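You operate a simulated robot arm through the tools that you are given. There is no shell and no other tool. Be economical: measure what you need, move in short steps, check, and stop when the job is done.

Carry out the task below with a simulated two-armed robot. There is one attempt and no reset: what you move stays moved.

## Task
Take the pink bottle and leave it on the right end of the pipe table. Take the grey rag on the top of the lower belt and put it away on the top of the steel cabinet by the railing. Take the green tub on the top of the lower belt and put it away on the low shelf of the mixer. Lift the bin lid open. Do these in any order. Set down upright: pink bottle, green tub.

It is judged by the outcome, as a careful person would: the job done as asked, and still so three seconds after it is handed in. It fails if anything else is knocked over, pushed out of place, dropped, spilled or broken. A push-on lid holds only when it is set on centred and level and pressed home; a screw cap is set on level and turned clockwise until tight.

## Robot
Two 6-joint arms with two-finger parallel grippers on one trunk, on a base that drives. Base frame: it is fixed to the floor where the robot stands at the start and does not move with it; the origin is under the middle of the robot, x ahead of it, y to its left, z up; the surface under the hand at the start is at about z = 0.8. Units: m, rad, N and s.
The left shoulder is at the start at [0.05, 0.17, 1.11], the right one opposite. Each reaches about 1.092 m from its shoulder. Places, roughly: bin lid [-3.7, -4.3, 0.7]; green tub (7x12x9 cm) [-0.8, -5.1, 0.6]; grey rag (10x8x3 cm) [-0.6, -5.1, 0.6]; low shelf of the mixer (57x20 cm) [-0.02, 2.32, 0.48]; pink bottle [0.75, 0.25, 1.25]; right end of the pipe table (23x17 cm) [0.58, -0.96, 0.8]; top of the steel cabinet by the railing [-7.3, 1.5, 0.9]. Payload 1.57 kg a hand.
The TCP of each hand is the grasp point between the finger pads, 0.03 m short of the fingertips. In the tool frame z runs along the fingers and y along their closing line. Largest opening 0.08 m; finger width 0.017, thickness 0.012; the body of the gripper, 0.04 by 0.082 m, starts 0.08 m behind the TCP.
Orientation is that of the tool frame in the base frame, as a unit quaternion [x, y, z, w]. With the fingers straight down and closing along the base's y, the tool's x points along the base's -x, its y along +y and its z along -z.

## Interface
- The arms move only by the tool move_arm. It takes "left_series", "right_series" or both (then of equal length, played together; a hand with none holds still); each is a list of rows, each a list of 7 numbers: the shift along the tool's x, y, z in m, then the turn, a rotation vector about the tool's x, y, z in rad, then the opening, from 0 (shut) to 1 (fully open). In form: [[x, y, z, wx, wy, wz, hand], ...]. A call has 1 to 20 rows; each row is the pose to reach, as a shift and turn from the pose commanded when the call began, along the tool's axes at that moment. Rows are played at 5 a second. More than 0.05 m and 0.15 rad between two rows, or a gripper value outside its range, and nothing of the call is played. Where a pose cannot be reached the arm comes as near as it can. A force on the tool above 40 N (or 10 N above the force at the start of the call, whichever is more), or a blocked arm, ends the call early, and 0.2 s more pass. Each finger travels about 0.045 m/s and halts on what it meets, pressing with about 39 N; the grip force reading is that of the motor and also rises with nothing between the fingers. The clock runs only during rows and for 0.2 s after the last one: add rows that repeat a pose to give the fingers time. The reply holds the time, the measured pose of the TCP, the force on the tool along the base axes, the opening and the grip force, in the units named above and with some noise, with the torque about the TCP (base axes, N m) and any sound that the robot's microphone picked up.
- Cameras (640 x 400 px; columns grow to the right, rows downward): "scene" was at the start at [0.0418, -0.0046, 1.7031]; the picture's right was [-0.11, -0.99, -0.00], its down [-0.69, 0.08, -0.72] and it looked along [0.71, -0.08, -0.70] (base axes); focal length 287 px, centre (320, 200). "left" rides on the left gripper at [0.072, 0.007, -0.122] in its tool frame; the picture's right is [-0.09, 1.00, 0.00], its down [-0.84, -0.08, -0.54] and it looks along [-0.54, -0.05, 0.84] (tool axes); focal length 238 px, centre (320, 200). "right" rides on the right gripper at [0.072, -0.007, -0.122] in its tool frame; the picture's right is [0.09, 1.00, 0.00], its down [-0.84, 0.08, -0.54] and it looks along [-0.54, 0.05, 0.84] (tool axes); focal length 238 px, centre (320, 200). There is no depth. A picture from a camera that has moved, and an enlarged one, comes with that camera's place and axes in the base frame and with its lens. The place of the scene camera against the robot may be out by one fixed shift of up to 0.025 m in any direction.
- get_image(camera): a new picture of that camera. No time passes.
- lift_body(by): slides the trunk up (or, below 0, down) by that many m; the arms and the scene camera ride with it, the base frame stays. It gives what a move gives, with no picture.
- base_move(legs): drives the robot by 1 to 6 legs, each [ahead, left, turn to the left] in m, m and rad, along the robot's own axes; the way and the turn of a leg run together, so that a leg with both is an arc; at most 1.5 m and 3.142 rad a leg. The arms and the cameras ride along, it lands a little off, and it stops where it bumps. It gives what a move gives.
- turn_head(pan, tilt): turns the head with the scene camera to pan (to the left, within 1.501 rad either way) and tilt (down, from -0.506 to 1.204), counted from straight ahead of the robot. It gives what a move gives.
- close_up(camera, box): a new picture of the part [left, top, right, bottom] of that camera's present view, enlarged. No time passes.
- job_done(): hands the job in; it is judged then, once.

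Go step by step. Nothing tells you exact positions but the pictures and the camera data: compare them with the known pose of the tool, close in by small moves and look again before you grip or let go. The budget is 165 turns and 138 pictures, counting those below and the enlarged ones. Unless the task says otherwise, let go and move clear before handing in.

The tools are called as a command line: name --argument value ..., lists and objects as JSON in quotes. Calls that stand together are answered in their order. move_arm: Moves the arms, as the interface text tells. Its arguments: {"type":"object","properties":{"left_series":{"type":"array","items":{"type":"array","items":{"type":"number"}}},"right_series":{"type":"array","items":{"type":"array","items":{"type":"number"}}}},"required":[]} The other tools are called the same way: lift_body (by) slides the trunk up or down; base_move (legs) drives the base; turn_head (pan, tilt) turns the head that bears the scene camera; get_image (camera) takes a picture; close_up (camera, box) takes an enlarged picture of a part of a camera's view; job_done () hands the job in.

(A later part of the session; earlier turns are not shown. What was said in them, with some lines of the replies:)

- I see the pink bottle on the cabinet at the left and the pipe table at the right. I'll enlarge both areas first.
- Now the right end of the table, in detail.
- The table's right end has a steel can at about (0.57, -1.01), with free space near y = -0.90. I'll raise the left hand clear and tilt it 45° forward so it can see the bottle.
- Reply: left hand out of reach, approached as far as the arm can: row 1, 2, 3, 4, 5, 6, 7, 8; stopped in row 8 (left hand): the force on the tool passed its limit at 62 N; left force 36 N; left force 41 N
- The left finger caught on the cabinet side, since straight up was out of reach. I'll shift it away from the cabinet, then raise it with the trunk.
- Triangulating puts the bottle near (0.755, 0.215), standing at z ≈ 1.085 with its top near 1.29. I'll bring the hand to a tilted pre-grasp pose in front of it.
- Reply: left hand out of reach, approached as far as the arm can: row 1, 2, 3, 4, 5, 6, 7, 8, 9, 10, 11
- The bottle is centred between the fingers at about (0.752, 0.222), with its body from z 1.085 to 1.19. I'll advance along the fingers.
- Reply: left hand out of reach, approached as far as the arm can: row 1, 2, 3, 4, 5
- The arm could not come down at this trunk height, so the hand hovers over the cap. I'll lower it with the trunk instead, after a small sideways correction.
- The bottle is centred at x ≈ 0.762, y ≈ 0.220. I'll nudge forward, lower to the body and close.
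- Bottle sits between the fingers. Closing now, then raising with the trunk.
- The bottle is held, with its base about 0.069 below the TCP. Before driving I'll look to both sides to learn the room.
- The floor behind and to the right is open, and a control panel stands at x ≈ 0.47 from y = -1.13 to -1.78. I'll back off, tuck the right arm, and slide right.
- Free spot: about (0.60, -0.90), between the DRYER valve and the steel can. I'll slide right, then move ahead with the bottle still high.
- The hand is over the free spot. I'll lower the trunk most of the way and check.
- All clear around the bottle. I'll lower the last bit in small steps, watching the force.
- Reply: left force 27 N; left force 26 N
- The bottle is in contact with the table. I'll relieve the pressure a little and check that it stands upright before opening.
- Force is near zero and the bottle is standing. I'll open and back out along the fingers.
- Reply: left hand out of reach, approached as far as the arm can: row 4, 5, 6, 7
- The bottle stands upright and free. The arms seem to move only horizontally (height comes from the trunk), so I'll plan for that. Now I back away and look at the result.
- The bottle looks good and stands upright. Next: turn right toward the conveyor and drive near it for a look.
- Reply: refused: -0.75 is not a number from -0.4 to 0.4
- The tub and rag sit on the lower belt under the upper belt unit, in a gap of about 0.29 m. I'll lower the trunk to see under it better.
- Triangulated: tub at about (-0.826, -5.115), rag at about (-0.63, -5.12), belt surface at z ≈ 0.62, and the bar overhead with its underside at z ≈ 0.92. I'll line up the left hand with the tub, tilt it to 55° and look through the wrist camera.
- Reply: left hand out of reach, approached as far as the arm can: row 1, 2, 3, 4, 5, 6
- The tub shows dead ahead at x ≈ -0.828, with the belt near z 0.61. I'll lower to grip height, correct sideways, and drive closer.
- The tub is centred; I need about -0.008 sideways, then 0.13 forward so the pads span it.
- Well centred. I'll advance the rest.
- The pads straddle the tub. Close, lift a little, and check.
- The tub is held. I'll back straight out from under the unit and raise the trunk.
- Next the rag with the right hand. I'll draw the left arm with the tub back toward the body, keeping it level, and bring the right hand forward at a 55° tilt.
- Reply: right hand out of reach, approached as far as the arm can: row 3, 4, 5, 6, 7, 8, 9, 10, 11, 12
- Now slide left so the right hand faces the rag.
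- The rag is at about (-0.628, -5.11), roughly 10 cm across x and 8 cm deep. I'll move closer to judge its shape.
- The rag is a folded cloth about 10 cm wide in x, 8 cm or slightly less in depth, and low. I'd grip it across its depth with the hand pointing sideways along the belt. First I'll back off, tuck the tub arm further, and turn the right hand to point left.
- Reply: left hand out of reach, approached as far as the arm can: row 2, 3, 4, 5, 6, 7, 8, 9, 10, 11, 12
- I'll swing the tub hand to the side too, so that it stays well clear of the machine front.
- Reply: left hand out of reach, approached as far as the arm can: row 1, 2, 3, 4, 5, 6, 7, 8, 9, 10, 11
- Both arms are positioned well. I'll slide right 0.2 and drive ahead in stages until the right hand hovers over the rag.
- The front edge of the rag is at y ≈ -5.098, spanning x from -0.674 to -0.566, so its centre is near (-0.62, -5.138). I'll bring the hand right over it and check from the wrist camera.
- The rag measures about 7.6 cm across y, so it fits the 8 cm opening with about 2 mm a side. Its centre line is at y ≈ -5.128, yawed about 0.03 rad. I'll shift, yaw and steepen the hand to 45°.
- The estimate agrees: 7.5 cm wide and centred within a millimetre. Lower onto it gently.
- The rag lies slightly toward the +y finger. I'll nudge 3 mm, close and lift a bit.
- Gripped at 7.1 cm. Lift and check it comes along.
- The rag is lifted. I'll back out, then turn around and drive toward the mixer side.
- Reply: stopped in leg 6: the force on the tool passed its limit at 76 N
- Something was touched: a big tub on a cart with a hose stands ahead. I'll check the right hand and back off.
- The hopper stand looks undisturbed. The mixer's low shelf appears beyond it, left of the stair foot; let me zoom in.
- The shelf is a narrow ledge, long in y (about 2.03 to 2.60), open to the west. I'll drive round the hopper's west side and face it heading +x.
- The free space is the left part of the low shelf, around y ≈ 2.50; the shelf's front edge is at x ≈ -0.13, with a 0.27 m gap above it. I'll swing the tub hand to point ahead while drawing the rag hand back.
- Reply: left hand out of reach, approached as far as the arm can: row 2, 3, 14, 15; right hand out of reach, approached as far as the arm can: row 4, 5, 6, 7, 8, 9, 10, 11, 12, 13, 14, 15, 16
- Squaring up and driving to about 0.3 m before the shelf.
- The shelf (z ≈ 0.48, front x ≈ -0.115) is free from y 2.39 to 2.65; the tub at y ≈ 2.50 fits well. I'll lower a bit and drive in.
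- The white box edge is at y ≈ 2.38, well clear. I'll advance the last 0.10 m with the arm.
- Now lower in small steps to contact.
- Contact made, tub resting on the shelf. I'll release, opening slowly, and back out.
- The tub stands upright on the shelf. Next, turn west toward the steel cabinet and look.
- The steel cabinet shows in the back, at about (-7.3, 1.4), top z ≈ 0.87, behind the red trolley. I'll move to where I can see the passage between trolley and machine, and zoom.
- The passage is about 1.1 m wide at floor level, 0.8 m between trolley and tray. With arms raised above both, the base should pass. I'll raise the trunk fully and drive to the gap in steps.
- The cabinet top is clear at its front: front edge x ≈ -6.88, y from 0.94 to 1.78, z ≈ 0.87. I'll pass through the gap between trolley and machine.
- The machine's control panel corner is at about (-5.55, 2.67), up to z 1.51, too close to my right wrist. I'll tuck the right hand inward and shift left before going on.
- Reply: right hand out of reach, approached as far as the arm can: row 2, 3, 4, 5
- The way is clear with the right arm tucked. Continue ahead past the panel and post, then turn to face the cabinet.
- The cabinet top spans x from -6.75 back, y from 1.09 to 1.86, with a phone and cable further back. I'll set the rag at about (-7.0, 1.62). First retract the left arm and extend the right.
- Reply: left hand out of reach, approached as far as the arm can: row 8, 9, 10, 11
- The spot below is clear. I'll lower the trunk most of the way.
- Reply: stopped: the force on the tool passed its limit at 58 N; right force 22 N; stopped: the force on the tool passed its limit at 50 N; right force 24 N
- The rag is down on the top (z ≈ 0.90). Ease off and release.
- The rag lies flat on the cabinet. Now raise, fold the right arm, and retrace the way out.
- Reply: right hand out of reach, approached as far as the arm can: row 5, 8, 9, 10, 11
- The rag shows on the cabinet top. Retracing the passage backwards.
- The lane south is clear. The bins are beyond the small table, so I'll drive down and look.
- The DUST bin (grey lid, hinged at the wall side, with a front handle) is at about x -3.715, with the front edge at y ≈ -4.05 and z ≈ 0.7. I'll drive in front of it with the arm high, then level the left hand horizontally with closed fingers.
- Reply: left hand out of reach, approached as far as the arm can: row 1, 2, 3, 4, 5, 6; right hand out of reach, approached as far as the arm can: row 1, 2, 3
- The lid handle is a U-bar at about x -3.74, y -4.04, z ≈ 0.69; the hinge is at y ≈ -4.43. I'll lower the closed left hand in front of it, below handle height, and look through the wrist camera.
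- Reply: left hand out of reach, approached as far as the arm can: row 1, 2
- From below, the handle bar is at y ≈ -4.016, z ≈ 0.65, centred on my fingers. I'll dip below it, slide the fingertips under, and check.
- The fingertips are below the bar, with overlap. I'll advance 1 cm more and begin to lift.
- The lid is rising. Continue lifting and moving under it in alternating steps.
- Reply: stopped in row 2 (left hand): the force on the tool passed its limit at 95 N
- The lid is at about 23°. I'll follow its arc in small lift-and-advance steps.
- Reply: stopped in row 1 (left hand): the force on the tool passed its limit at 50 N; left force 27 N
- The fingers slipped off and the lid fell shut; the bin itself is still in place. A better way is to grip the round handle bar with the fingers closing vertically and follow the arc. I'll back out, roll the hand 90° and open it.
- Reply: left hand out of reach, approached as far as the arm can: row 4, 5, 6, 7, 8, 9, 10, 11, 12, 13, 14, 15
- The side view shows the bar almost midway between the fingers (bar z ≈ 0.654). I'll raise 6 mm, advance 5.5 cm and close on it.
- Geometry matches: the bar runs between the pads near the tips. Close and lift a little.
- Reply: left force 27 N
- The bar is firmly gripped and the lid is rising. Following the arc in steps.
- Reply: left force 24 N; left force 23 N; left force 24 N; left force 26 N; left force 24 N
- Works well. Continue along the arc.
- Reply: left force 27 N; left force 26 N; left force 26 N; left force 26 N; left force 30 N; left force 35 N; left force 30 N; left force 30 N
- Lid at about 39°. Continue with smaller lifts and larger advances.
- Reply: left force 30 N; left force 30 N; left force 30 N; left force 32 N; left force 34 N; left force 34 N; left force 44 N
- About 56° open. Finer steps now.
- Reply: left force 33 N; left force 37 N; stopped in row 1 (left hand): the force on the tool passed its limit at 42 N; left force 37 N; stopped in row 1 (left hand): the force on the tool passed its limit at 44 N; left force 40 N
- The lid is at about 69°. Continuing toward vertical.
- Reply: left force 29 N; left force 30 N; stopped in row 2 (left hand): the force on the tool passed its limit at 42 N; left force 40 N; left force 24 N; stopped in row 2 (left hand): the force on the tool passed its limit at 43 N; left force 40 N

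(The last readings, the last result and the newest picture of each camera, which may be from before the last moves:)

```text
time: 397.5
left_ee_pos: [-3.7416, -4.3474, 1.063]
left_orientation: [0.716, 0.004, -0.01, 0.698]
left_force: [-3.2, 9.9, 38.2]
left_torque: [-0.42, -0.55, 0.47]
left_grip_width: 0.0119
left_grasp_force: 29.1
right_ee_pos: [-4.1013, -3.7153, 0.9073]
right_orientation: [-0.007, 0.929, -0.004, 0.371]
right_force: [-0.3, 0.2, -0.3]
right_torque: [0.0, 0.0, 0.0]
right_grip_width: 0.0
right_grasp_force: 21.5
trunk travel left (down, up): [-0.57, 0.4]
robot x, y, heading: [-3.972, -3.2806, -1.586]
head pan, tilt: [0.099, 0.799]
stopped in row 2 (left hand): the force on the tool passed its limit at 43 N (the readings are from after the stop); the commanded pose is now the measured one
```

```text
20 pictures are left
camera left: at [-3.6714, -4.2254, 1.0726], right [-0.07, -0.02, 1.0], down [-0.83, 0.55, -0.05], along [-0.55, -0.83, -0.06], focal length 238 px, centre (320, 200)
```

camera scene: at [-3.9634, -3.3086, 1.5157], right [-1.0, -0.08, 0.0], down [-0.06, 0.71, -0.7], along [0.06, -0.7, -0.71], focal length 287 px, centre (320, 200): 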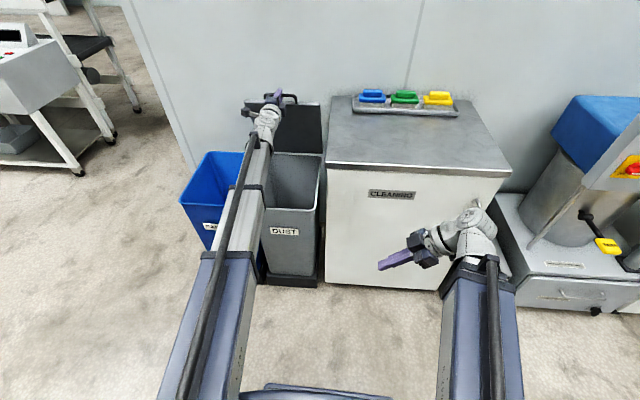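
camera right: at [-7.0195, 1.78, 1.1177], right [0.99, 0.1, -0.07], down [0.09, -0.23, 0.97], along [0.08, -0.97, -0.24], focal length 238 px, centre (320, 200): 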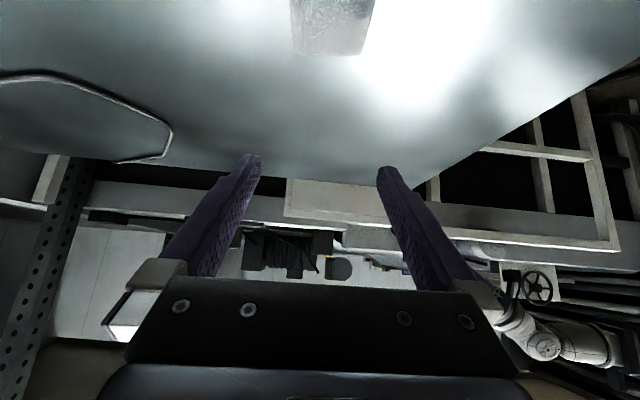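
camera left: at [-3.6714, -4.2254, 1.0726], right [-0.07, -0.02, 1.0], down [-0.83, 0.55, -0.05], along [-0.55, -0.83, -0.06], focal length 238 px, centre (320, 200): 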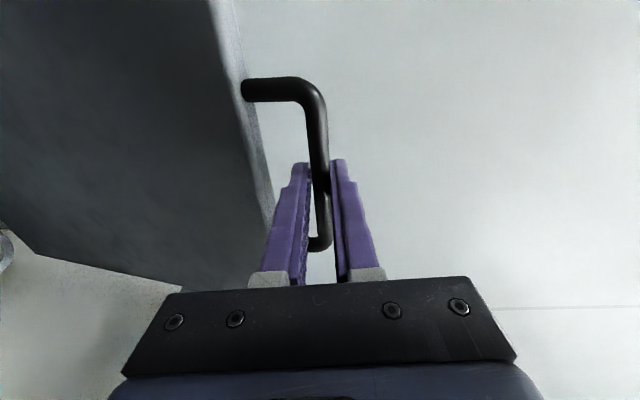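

About 80° open. A bit more lift and forward to pass vertical.

lift_body --by 0.009

move_arm --left_series '[[0, 0, 0.015, 0, 0, 0, 0], [0, 0, 0.03, 0, 0, 0, 0]]'

lift_body --by 0.003

move_arm --left_series '[[0, 0, 0.015, 0, 0, 0, 0], [0, 0, 0.03, 0, 0, 0, 0]]'

get_image --camera "left"

get_image --camera "scene"

```text
time: 398.1
left_ee_pos: [-3.7429, -4.353, 1.0655]
left_orientation: [0.718, 0.002, -0.011, 0.696]
left_force: [-1.2, -0.2, -5.6]
left_torque: [0.07, -0.56, -0.27]
left_grip_width: 0.0119
left_grasp_force: 29.2
right_ee_pos: [-4.1007, -3.7181, 0.914]
right_orientation: [-0.005, 0.929, -0.002, 0.37]
right_force: [-0.3, -0.6, 0.2]
right_torque: [0.0, -0.04, 0.0]
right_grip_width: 0.0
right_grasp_force: 21.4
trunk travel left (down, up): [-0.579, 0.391]
robot x, y, heading: [-3.9704, -3.2815, -1.591]
head pan, tilt: [0.099, 0.799]
```

```text
time: 398.7
left_ee_pos: [-3.7423, -4.3812, 1.0694]
left_orientation: [0.716, 0.005, -0.01, 0.698]
left_force: [-1.2, 4.3, 24.8]
left_torque: [-0.23, -0.46, -0.33]
left_grip_width: 0.012
left_grasp_force: 28.9
right_ee_pos: [-4.1009, -3.7164, 0.9158]
right_orientation: [-0.006, 0.929, -0.004, 0.371]
right_force: [-1.2, 0.1, -0.1]
right_torque: [-0.03, -0.03, -0.02]
right_grip_width: 0.0
right_grasp_force: 21.2
trunk travel left (down, up): [-0.579, 0.391]
robot x, y, heading: [-3.967, -3.28, -1.587]
head pan, tilt: [0.099, 0.799]
```

```text
time: 399.2
left_ee_pos: [-3.7413, -4.3817, 1.0716]
left_orientation: [0.718, 0.003, -0.011, 0.696]
left_force: [-2.1, 1.8, 10.4]
left_torque: [-0.16, -0.54, 0.59]
left_grip_width: 0.0119
left_grasp_force: 29.4
right_ee_pos: [-4.1005, -3.7182, 0.9177]
right_orientation: [-0.005, 0.929, -0.003, 0.37]
right_force: [-0.3, -1.6, 0.2]
right_torque: [0.01, -0.02, 0.01]
right_grip_width: 0.0
right_grasp_force: 21.3
trunk travel left (down, up): [-0.582, 0.388]
robot x, y, heading: [-3.9694, -3.283, -1.589]
head pan, tilt: [0.099, 0.799]
```

```text
time: 399.8
left_ee_pos: [-3.7431, -4.4097, 1.0732]
left_orientation: [0.718, 0.004, -0.01, 0.696]
left_force: [1.1, 3.4, 31.8]
left_torque: [-0.34, -0.46, -0.33]
left_grip_width: 0.0121
left_grasp_force: 29.3
right_ee_pos: [-4.1014, -3.716, 0.919]
right_orientation: [-0.007, 0.929, -0.003, 0.371]
right_force: [0.5, 0.1, 0.0]
right_torque: [0.01, 0.02, 0.0]
right_grip_width: 0.0
right_grasp_force: 21.6
trunk travel left (down, up): [-0.582, 0.388]
robot x, y, heading: [-3.9708, -3.2761, -1.59]
head pan, tilt: [0.099, 0.799]
```

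```text
19 pictures are left
camera left: at [-3.6711, -4.2877, 1.0833], right [-0.07, -0.03, 1.0], down [-0.83, 0.55, -0.04], along [-0.55, -0.83, -0.06], focal length 238 px, centre (320, 200)
```

left: 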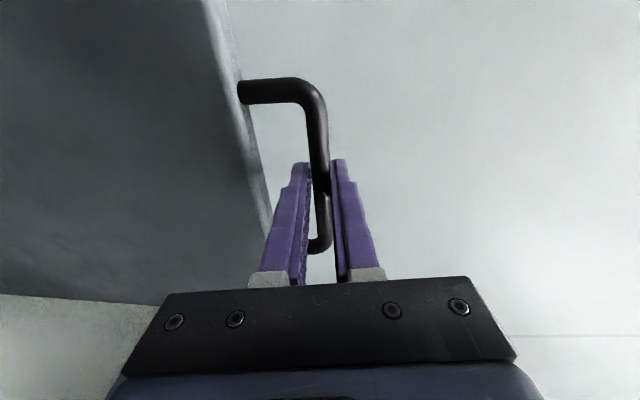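

```text
18 pictures are left
camera scene: at [-3.9627, -3.3101, 1.5585], right [-1.0, -0.08, 0.0], down [-0.06, 0.71, -0.7], along [0.06, -0.7, -0.71], focal length 287 px, centre (320, 200)
```

scene: 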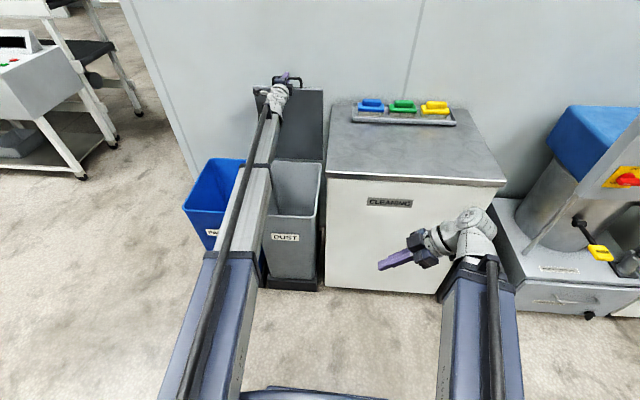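

Just about vertical. I'll go a little further to pass the dead point, using the base.

lift_body --by 0.004

base_move --legs '[[0.03, 0, 0]]'

base_move --legs '[[0.03, 0, 0]]'

get_image --camera "left"

```text
time: 400.3
left_ee_pos: [-3.7417, -4.4111, 1.0756]
left_orientation: [0.719, 0.003, -0.01, 0.695]
left_force: [2.9, 1.4, 11.9]
left_torque: [-0.13, -0.55, 0.41]
left_grip_width: 0.0123
left_grasp_force: 29.2
right_ee_pos: [-4.1009, -3.7184, 0.9223]
right_orientation: [-0.006, 0.929, -0.003, 0.37]
right_force: [0.1, -0.1, 0.2]
right_torque: [-0.01, 0.02, -0.01]
right_grip_width: 0.0
right_grasp_force: 21.3
trunk travel left (down, up): [-0.586, 0.384]
robot x, y, heading: [-3.9692, -3.2799, -1.589]
head pan, tilt: [0.099, 0.799]
```

```text
time: 401.2
left_ee_pos: [-3.7412, -4.4408, 1.0765]
left_orientation: [0.718, 0.004, -0.011, 0.696]
left_force: [7.2, 0.5, 21.1]
left_torque: [-0.15, -0.49, -0.3]
left_grip_width: 0.0124
left_grasp_force: 29.2
right_ee_pos: [-4.1012, -3.7477, 0.922]
right_orientation: [-0.006, 0.929, -0.003, 0.37]
right_force: [0.5, 0.2, -0.4]
right_torque: [0.02, 0.01, 0.0]
right_grip_width: 0.0
right_grasp_force: 21.4
trunk travel left (down, up): [-0.586, 0.384]
robot x, y, heading: [-3.9693, -3.3111, -1.591]
head pan, tilt: [0.099, 0.799]
```

```text
time: 402.0
left_ee_pos: [-3.7425, -4.4716, 1.0756]
left_orientation: [0.718, 0.003, -0.01, 0.696]
left_force: [1.9, -0.6, 17.5]
left_torque: [-0.05, -0.52, -0.44]
left_grip_width: 0.0121
left_grasp_force: 29.1
right_ee_pos: [-4.1008, -3.7781, 0.9228]
right_orientation: [-0.006, 0.929, -0.003, 0.371]
right_force: [0.5, -0.3, 0.0]
right_torque: [0.01, -0.02, 0.01]
right_grip_width: 0.0001
right_grasp_force: 21.0
trunk travel left (down, up): [-0.586, 0.384]
robot x, y, heading: [-3.9707, -3.3412, -1.59]
head pan, tilt: [0.099, 0.799]
```

```text
17 pictures are left
camera left: at [-3.6711, -4.349, 1.0849], right [-0.07, -0.03, 1.0], down [-0.83, 0.55, -0.04], along [-0.55, -0.83, -0.07], focal length 238 px, centre (320, 200)
```

left: 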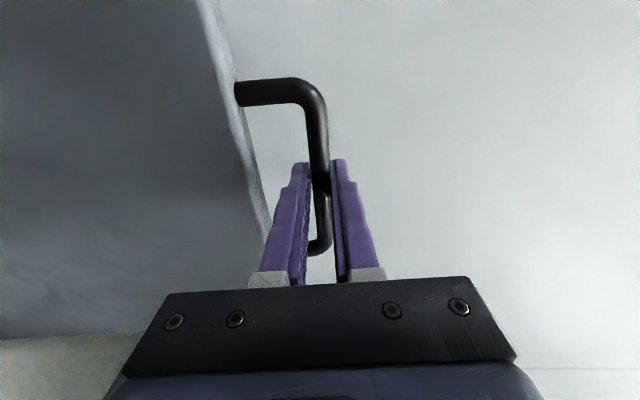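

Past vertical by about 6° with no resistance. Continue a bit until it leans or stops.

base_move --legs '[[0.03, 0, 0]]'

lift_body --by -0.005

base_move --legs '[[0.03, 0, 0]]'

turn_head --pan 0.3 --tilt 0.6

get_image --camera "scene"

```text
time: 402.9
left_ee_pos: [-3.7422, -4.503, 1.0719]
left_orientation: [0.719, 0.004, -0.009, 0.694]
left_force: [1.3, 0.7, -4.5]
left_torque: [0.12, -0.47, -0.53]
left_grip_width: 0.0122
left_grasp_force: 29.1
right_ee_pos: [-4.1022, -3.8102, 0.9221]
right_orientation: [-0.006, 0.929, -0.002, 0.37]
right_force: [0.3, 0.5, 0.1]
right_torque: [0.0, -0.02, 0.01]
right_grip_width: 0.0
right_grasp_force: 21.5
trunk travel left (down, up): [-0.586, 0.384]
robot x, y, heading: [-3.9708, -3.37, -1.587]
head pan, tilt: [0.099, 0.799]
```

```text
time: 403.4
left_ee_pos: [-3.7415, -4.4999, 1.0726]
left_orientation: [0.718, 0.004, -0.01, 0.696]
left_force: [0.0, -4.2, 33.3]
left_torque: [-0.31, -0.51, 0.28]
left_grip_width: 0.0121
left_grasp_force: 29.3
right_ee_pos: [-4.1016, -3.8059, 0.9184]
right_orientation: [-0.007, 0.929, -0.003, 0.37]
right_force: [-0.1, -0.3, -0.6]
right_torque: [0.0, 0.03, -0.01]
right_grip_width: 0.0
right_grasp_force: 21.6
trunk travel left (down, up): [-0.581, 0.389]
robot x, y, heading: [-3.9663, -3.3684, -1.588]
head pan, tilt: [0.099, 0.799]
```

```text
time: 404.2
left_ee_pos: [-3.7422, -4.5124, 1.0718]
left_orientation: [0.717, 0.004, -0.008, 0.697]
left_force: [-0.7, -1.6, 25.3]
left_torque: [-0.13, -0.54, 0.05]
left_grip_width: 0.012
left_grasp_force: 29.4
right_ee_pos: [-4.1009, -3.8202, 0.9186]
right_orientation: [-0.006, 0.929, -0.004, 0.37]
right_force: [0.9, 0.5, -0.7]
right_torque: [-0.01, -0.03, -0.04]
right_grip_width: 0.0
right_grasp_force: 21.4
trunk travel left (down, up): [-0.581, 0.389]
robot x, y, heading: [-3.9707, -3.3836, -1.587]
head pan, tilt: [0.099, 0.799]
stopped in leg 1: the force on the tool passed its limit at 56 N (the readings are from after the stop); the commanded pose is now the measured one
```

```text
time: 404.9
left_ee_pos: [-3.7413, -4.5124, 1.072]
left_orientation: [0.718, 0.003, -0.009, 0.696]
left_force: [-1.4, -3.7, 28.1]
left_torque: [-0.16, -0.55, 0.61]
left_grip_width: 0.012
left_grasp_force: 29.3
right_ee_pos: [-4.1016, -3.8216, 0.9167]
right_orientation: [-0.008, 0.929, -0.002, 0.37]
right_force: [0.2, -0.1, -0.3]
right_torque: [0.0, 0.01, 0.01]
right_grip_width: 0.0001
right_grasp_force: 21.5
trunk travel left (down, up): [-0.581, 0.389]
robot x, y, heading: [-3.9694, -3.3832, -1.591]
head pan, tilt: [0.3, 0.6]
```

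```text
16 pictures are left
camera scene: at [-3.9466, -3.4202, 1.574], right [-0.96, -0.28, 0.0], down [-0.16, 0.54, -0.83], along [0.23, -0.79, -0.56], focal length 287 px, centre (320, 200)
```

scene: 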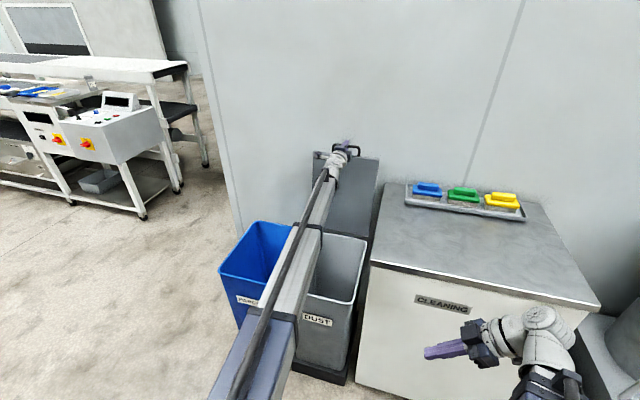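

The lid is about 12° past vertical and has met its stop. I'll ease off, open the fingers and withdraw straight back.

lift_body --by 0.004

move_arm --left_series '[[0, 0, 0, 0, 0, 0, 0.3], [0, 0, 0, 0, 0, 0, 0.5], [0, 0, 0, 0, 0, 0, 0.5]]'

get_image --camera "left"

```text
time: 405.5
left_ee_pos: [-3.741, -4.5126, 1.0724]
left_orientation: [0.719, 0.002, -0.011, 0.695]
left_force: [-1.2, 19.6, -12.5]
left_torque: [0.11, -0.51, -0.54]
left_grip_width: 0.0122
left_grasp_force: 29.3
right_ee_pos: [-4.1002, -3.8212, 0.9205]
right_orientation: [-0.005, 0.929, -0.003, 0.371]
right_force: [0.4, 0.1, 0.9]
right_torque: [-0.01, 0.02, 0.02]
right_grip_width: 0.0
right_grasp_force: 21.3
trunk travel left (down, up): [-0.585, 0.385]
robot x, y, heading: [-3.972, -3.3806, -1.588]
head pan, tilt: [0.3, 0.6]
```

```text
time: 406.3
left_ee_pos: [-3.7411, -4.5151, 1.0721]
left_orientation: [0.719, 0.003, -0.01, 0.695]
left_force: [-0.2, 0.7, -0.5]
left_torque: [-0.01, 0.01, 0.01]
left_grip_width: 0.0401
left_grasp_force: 0.1
right_ee_pos: [-4.1005, -3.8234, 0.9201]
right_orientation: [-0.006, 0.929, -0.002, 0.37]
right_force: [0.1, 0.3, 0.3]
right_torque: [0.01, 0.02, 0.02]
right_grip_width: 0.0002
right_grasp_force: 21.7
trunk travel left (down, up): [-0.585, 0.385]
robot x, y, heading: [-3.9722, -3.3845, -1.582]
head pan, tilt: [0.3, 0.6]
```

```text
15 pictures are left
camera left: at [-3.6701, -4.393, 1.0821], right [-0.07, -0.03, 1.0], down [-0.83, 0.55, -0.04], along [-0.55, -0.83, -0.07], focal length 238 px, centre (320, 200)
```

left: 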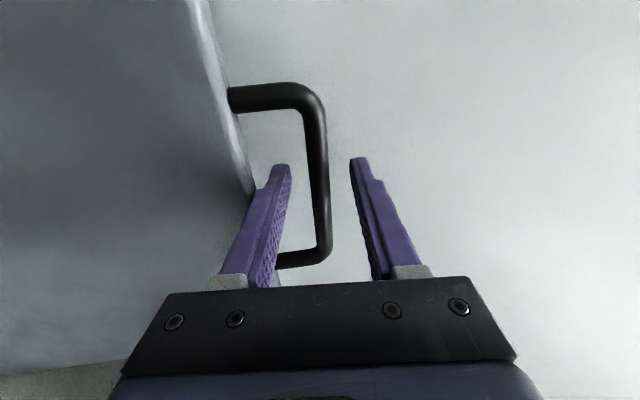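

The lid stays open by itself. Withdraw straight back and check.

move_arm --left_series '[[0, 0, -0.02, 0, 0, 0, 0.5], [0, 0, -0.05, 0, 0, 0, 0.5], [0, 0, -0.09, 0, 0, 0, 0.5], [0, 0, -0.13, 0, 0, 0, 0.5], [0, 0, -0.17, 0, 0, 0, 0.5]]'

base_move --legs '[[-0.5, 0, 0]]'

get_image --camera "scene"

```text
time: 407.5
left_ee_pos: [-3.7383, -4.3429, 1.0737]
left_orientation: [0.718, 0.004, -0.01, 0.696]
left_force: [0.2, -0.5, -0.4]
left_torque: [0.01, 0.01, 0.0]
left_grip_width: 0.0402
left_grasp_force: 0.0
left hand out of reach, approached as far as the arm can: row 4, 5
right_ee_pos: [-4.1006, -3.8235, 0.9207]
right_orientation: [-0.006, 0.929, -0.001, 0.371]
right_force: [0.0, -0.2, -0.2]
right_torque: [0.02, 0.02, 0.01]
right_grip_width: 0.0
right_grasp_force: 21.6
trunk travel left (down, up): [-0.585, 0.385]
robot x, y, heading: [-3.971, -3.3848, -1.586]
head pan, tilt: [0.3, 0.6]
```

```text
time: 410.4
left_ee_pos: [-3.7321, -3.8468, 1.0744]
left_orientation: [0.718, 0.002, -0.011, 0.696]
left_force: [0.1, -0.1, 0.4]
left_torque: [0.03, 0.0, -0.01]
left_grip_width: 0.0401
left_grasp_force: 0.0
right_ee_pos: [-4.0933, -3.325, 0.9213]
right_orientation: [-0.005, 0.929, -0.002, 0.37]
right_force: [0.0, 0.0, -0.2]
right_torque: [-0.02, 0.0, -0.04]
right_grip_width: 0.0001
right_grasp_force: 20.9
trunk travel left (down, up): [-0.585, 0.385]
robot x, y, heading: [-3.9652, -2.887, -1.593]
head pan, tilt: [0.3, 0.6]
```

```text
14 pictures are left
camera scene: at [-3.9367, -2.9259, 1.5779], right [-0.96, -0.28, 0.0], down [-0.16, 0.54, -0.83], along [0.23, -0.79, -0.56], focal length 287 px, centre (320, 200)
```

scene: 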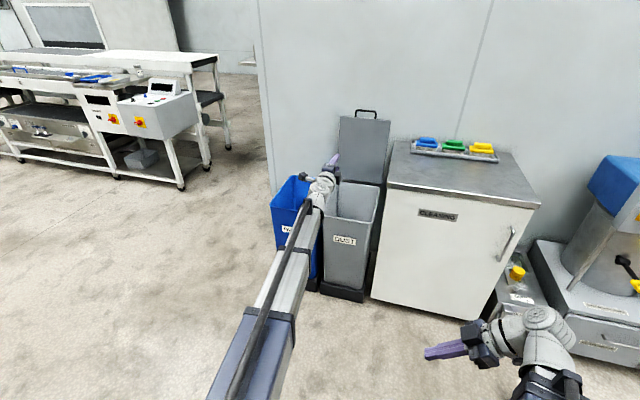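

The lid stands open on its own and both hands are free and clear. Bottle, tub and rag were each seen resting where they were set down. Handing in.

job_done

```text
The job is handed in.
```

All four parts of the job are done and handed in:

- **Pink bottle:** upright on the right end of the pipe table.
- **Green tub:** upright on the mixer's low shelf.
- **Grey rag:** on top of the steel cabinet by the railing.
- **Bin lid:** standing open.

Two unplanned contacts: on the way to the mixer the right hand bumped the hopper (76 N), and the bin lid dropped shut once on the first try. Nothing looked out of place in the pictures afterwards.
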